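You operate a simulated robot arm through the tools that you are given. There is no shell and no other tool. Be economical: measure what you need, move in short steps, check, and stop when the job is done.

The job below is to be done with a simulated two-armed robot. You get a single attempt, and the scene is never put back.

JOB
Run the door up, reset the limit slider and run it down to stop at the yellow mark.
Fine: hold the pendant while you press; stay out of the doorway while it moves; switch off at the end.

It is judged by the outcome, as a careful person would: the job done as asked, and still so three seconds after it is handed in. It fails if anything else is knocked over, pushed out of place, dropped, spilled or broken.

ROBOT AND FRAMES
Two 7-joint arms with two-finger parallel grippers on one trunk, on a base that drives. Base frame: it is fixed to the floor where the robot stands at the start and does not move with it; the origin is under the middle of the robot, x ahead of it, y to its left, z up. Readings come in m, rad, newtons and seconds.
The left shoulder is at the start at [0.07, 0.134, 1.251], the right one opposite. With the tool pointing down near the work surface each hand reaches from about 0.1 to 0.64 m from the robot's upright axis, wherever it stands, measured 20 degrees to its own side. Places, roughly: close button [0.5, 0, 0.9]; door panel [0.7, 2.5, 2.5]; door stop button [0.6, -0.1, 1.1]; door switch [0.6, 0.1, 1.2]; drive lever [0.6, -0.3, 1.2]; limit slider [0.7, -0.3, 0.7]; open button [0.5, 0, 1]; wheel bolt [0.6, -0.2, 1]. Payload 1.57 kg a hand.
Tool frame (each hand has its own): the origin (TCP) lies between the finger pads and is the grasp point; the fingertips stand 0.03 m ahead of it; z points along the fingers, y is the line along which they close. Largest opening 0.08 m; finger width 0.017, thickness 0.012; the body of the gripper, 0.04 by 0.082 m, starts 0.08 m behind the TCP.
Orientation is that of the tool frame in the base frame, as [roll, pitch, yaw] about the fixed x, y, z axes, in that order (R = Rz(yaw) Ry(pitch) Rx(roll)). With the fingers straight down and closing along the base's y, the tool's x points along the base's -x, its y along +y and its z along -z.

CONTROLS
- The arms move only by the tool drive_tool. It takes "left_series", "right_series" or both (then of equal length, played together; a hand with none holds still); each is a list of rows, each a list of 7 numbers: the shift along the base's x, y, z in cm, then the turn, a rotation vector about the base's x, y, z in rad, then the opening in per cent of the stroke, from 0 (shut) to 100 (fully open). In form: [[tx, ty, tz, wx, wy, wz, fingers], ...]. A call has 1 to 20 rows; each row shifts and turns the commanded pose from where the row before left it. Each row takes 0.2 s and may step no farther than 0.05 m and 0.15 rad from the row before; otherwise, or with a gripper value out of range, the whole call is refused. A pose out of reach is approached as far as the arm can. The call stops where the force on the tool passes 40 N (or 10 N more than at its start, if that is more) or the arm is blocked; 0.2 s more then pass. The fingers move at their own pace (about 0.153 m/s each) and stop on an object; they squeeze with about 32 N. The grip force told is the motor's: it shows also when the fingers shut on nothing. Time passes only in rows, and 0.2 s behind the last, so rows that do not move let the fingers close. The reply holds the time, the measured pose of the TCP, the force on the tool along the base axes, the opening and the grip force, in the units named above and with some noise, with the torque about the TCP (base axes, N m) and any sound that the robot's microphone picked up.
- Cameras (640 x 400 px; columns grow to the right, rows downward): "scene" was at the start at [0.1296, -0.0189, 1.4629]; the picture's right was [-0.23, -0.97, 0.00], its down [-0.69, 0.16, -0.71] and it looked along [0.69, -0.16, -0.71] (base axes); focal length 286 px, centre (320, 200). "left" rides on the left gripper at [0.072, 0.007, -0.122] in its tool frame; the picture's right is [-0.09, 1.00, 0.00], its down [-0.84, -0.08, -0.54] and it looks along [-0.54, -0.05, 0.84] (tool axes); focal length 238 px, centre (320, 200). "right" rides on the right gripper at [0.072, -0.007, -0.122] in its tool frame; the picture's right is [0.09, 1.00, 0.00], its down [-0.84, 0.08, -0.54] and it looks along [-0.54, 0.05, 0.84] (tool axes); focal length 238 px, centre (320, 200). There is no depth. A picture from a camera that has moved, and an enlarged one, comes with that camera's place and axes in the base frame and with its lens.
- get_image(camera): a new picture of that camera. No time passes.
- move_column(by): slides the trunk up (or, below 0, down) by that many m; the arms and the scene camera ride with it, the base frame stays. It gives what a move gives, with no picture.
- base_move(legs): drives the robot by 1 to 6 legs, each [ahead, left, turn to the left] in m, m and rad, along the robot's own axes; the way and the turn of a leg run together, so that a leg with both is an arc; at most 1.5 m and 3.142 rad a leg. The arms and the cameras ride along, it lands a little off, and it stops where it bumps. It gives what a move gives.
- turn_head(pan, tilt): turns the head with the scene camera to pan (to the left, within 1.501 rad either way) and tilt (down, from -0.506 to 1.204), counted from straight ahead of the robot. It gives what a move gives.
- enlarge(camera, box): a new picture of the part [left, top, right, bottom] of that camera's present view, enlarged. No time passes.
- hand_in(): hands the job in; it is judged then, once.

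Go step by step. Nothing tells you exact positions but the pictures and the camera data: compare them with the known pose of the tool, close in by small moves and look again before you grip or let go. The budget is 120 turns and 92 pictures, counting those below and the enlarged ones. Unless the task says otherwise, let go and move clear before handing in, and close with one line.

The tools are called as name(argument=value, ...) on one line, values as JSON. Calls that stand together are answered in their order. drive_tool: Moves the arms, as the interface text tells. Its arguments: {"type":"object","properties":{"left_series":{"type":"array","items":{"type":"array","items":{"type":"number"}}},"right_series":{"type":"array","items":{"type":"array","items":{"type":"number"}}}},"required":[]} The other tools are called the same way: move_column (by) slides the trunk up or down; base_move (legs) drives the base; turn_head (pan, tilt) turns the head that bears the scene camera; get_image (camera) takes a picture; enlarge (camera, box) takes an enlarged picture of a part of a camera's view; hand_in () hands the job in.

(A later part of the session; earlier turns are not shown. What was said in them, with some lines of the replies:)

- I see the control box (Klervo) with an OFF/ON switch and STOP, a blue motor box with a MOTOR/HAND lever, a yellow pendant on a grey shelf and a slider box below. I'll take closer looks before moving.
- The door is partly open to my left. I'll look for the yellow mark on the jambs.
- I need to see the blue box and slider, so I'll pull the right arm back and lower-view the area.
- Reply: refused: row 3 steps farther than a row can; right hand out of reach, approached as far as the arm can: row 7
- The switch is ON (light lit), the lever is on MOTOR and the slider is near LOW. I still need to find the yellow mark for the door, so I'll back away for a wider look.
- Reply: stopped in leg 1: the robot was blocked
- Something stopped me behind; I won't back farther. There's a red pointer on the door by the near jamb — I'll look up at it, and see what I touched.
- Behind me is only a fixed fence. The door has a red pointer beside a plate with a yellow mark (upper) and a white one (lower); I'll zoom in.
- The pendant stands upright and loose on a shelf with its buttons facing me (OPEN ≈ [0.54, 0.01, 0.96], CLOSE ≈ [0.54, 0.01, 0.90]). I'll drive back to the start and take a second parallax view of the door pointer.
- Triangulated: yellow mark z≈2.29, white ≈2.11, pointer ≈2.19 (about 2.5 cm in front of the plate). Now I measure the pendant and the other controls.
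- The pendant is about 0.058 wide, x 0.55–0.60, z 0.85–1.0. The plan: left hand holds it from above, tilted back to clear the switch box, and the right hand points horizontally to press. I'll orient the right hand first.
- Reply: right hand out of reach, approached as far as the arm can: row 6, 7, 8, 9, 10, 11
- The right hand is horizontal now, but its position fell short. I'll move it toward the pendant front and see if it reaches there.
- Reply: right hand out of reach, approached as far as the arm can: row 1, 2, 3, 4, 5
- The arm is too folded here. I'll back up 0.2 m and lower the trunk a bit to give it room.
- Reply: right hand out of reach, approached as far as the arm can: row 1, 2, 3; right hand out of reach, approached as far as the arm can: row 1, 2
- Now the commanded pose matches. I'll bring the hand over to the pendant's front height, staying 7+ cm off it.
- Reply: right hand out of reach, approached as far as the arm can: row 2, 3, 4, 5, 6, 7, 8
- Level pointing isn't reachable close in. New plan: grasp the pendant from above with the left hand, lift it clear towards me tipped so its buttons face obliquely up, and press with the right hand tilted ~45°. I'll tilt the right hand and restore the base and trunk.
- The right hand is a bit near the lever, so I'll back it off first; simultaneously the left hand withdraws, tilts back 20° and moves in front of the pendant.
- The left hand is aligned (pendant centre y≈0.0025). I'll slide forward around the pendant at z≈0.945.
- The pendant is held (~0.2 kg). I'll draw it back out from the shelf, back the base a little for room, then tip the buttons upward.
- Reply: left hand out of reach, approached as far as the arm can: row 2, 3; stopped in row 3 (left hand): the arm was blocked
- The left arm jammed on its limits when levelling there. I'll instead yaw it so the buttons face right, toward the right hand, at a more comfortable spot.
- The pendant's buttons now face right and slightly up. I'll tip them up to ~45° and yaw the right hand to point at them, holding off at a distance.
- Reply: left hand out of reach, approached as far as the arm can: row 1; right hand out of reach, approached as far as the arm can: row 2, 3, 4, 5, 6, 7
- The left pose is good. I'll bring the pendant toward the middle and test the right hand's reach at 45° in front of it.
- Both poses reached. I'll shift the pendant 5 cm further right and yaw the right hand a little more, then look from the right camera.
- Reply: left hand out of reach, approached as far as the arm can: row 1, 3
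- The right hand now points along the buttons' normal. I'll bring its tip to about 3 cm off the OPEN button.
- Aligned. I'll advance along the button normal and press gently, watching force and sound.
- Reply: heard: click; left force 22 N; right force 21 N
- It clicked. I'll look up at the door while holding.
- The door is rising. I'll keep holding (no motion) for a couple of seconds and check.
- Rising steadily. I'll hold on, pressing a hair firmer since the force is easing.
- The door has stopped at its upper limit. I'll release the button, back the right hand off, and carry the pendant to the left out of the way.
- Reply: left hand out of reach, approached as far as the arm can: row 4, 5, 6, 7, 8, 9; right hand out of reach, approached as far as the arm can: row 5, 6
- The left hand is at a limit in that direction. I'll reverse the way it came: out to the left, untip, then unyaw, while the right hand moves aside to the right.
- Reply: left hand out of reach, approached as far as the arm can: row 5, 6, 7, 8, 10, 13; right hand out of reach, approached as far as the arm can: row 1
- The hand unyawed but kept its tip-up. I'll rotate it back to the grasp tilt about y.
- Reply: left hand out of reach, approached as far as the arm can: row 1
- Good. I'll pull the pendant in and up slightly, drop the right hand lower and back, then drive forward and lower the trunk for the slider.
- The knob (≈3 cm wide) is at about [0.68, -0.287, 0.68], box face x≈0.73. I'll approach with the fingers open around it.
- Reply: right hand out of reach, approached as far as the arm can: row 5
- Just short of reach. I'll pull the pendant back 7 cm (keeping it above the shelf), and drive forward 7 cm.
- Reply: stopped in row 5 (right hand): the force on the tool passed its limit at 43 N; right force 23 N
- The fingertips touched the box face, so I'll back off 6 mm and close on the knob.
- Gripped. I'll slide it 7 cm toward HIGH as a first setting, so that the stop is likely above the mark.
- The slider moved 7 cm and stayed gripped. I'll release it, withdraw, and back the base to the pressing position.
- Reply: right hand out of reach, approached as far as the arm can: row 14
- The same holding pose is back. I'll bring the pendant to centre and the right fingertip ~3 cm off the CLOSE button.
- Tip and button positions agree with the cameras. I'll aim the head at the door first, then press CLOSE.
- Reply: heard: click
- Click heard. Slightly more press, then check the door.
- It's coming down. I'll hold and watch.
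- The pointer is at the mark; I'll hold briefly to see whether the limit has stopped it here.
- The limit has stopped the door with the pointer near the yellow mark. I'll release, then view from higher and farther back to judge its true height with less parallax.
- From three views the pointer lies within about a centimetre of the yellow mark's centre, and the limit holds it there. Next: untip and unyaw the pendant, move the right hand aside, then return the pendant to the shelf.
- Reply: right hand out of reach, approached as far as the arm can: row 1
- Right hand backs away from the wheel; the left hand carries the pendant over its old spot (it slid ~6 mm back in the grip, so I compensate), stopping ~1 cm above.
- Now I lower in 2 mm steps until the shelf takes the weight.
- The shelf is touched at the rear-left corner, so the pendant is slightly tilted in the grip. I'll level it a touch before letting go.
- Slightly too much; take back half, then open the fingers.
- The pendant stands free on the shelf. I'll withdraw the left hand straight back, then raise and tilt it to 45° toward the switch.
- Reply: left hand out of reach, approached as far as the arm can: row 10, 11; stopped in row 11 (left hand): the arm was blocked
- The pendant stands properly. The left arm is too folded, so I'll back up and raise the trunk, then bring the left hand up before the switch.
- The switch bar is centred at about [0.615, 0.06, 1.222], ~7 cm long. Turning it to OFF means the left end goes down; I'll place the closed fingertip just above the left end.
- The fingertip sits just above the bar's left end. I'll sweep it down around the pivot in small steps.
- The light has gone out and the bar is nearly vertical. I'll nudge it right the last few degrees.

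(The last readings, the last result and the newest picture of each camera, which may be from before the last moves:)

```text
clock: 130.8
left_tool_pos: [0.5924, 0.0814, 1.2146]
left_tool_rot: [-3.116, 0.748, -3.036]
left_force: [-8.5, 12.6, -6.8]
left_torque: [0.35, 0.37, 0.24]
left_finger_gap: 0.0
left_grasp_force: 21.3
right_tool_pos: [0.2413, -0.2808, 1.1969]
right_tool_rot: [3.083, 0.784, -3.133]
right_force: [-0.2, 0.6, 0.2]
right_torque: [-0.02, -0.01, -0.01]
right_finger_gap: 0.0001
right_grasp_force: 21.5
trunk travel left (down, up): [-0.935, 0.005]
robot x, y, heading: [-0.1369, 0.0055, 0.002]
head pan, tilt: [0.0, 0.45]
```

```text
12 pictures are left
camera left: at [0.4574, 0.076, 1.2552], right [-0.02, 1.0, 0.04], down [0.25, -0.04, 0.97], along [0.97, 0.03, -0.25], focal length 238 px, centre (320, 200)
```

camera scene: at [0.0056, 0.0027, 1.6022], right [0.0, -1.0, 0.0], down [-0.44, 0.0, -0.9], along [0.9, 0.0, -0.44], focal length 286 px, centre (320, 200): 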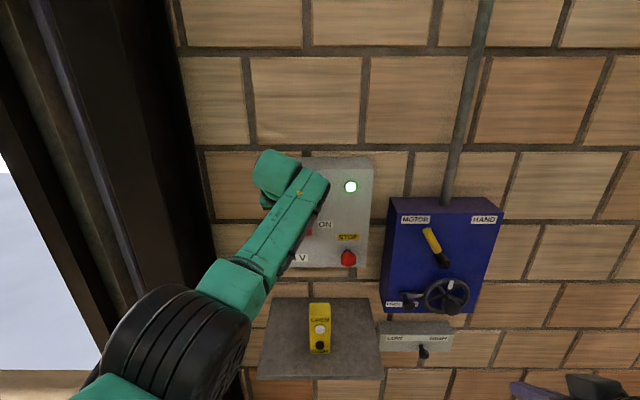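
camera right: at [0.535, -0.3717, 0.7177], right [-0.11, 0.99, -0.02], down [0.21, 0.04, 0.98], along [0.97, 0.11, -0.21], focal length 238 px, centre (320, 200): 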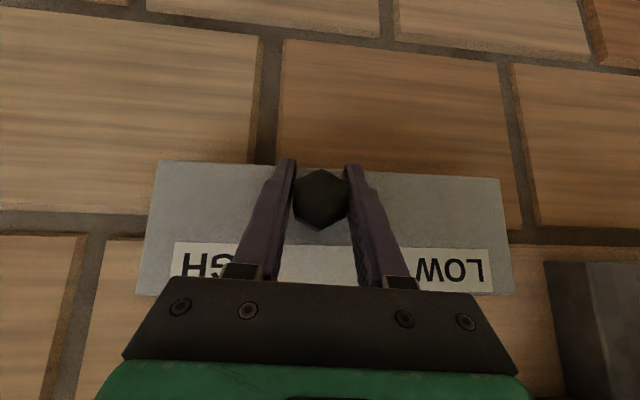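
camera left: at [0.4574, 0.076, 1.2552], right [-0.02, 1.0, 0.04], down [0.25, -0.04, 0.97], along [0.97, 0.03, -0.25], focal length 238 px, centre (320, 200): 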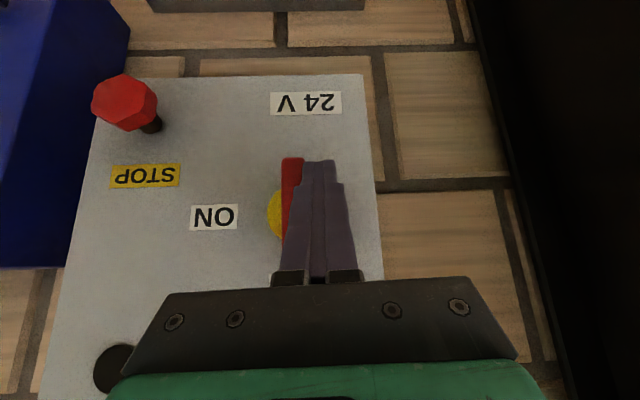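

The bar is vertical at OFF and against its stop. I'll withdraw the hand: slightly left, then back.

drive_tool(left_series=[[0, 0.8, 0, 0, 0, 0, 0], [-1.5, 0.5, 0, 0, 0, 0, 0], [-3, 0.5, 0.5, 0, 0, 0, 0], [-3, 2, 0.5, 0, 0, 0, 0], [-3, 2, 0, 0, 0, 0, 0], [-3, 2, 0, 0, 0, 0, 0], [0, 0, 0, 0, 0, 0, 0]])

base_move(legs=[[-0.12, 0, 0]])

get_image(camera="scene")

turn_head(pan=0.7, tilt=-0.45)

get_image(camera="scene")

```text
clock: 132.4
left_tool_pos: [0.4603, 0.1534, 1.2254]
left_tool_rot: [-3.121, 0.751, -3.042]
left_force: [-0.6, 1.2, 0.3]
left_torque: [0.03, 0.04, -0.03]
left_finger_gap: 0.0
left_grasp_force: 21.8
right_tool_pos: [0.2429, -0.2871, 1.1952]
right_tool_rot: [3.076, 0.779, -3.135]
right_force: [1.0, -1.0, 0.4]
right_torque: [0.0, 0.03, 0.0]
right_finger_gap: 0.0001
right_grasp_force: 21.6
trunk travel left (down, up): [-0.935, 0.005]
robot x, y, heading: [-0.1377, 0.0038, 0.004]
head pan, tilt: [0.0, 0.45]
```

```text
clock: 133.7
left_tool_pos: [0.3455, 0.1518, 1.224]
left_tool_rot: [-3.12, 0.749, -3.042]
left_force: [0.7, -0.8, -0.3]
left_torque: [0.0, 0.03, 0.04]
left_finger_gap: 0.0
left_grasp_force: 21.2
right_tool_pos: [0.1264, -0.2857, 1.1948]
right_tool_rot: [3.076, 0.776, -3.135]
right_force: [0.7, 0.5, 0.0]
right_torque: [-0.01, 0.02, -0.01]
right_finger_gap: 0.0
right_grasp_force: 21.2
trunk travel left (down, up): [-0.935, 0.005]
robot x, y, heading: [-0.2567, 0.0022, 0.004]
head pan, tilt: [0.0, 0.45]
```

```text
11 pictures are left
camera scene: at [-0.109, 0.0022, 1.6017], right [0.0, -1.0, 0.0], down [-0.44, 0.0, -0.9], along [0.9, 0.0, -0.44], focal length 286 px, centre (320, 200)
```

scene: 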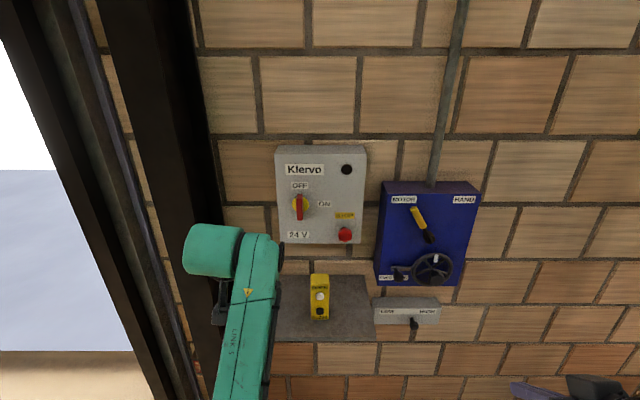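

```text
clock: 134.8
left_tool_pos: [0.3422, 0.1536, 1.2257]
left_tool_rot: [-3.12, 0.752, -3.042]
left_force: [0.5, -0.7, -0.2]
left_torque: [0.01, -0.02, 0.0]
left_finger_gap: 0.0001
left_grasp_force: 21.6
right_tool_pos: [0.1246, -0.2863, 1.1962]
right_tool_rot: [3.076, 0.78, -3.137]
right_force: [-0.6, 0.3, 0.0]
right_torque: [-0.01, 0.0, -0.01]
right_finger_gap: 0.0
right_grasp_force: 21.3
trunk travel left (down, up): [-0.935, 0.005]
robot x, y, heading: [-0.2535, 0.0011, 0.008]
head pan, tilt: [0.7, -0.45]
```

```text
10 pictures are left
camera scene: at [-0.1511, 0.0472, 1.6804], right [0.65, -0.76, 0.0], down [0.33, 0.28, -0.9], along [0.69, 0.58, 0.43], focal length 286 px, centre (320, 200)
```

scene: 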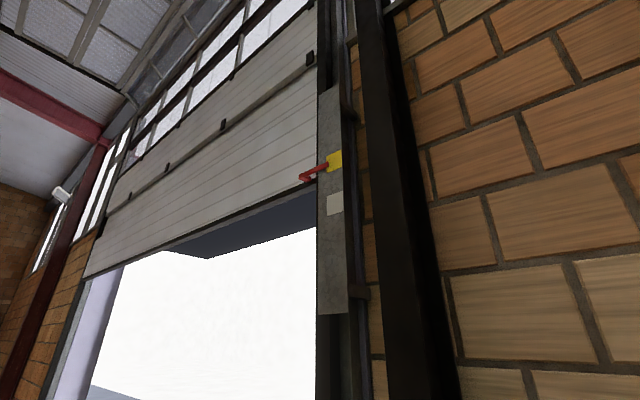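

The switch is at OFF with the light out, the pendant is standing on its shelf, and the door pointer rests on the yellow mark. Both hands are clear, so I'm handing in.

hand_in()

```text
The job is handed in.
```

I ran the door up, reset the limit slider and ran the door down. It stopped itself with the pointer on the yellow mark, as near as the cameras can tell. I pressed both buttons while holding the pendant, put it back upright on its shelf, and switched off at the end; while backing up early on, I touched the fixed fence behind me.
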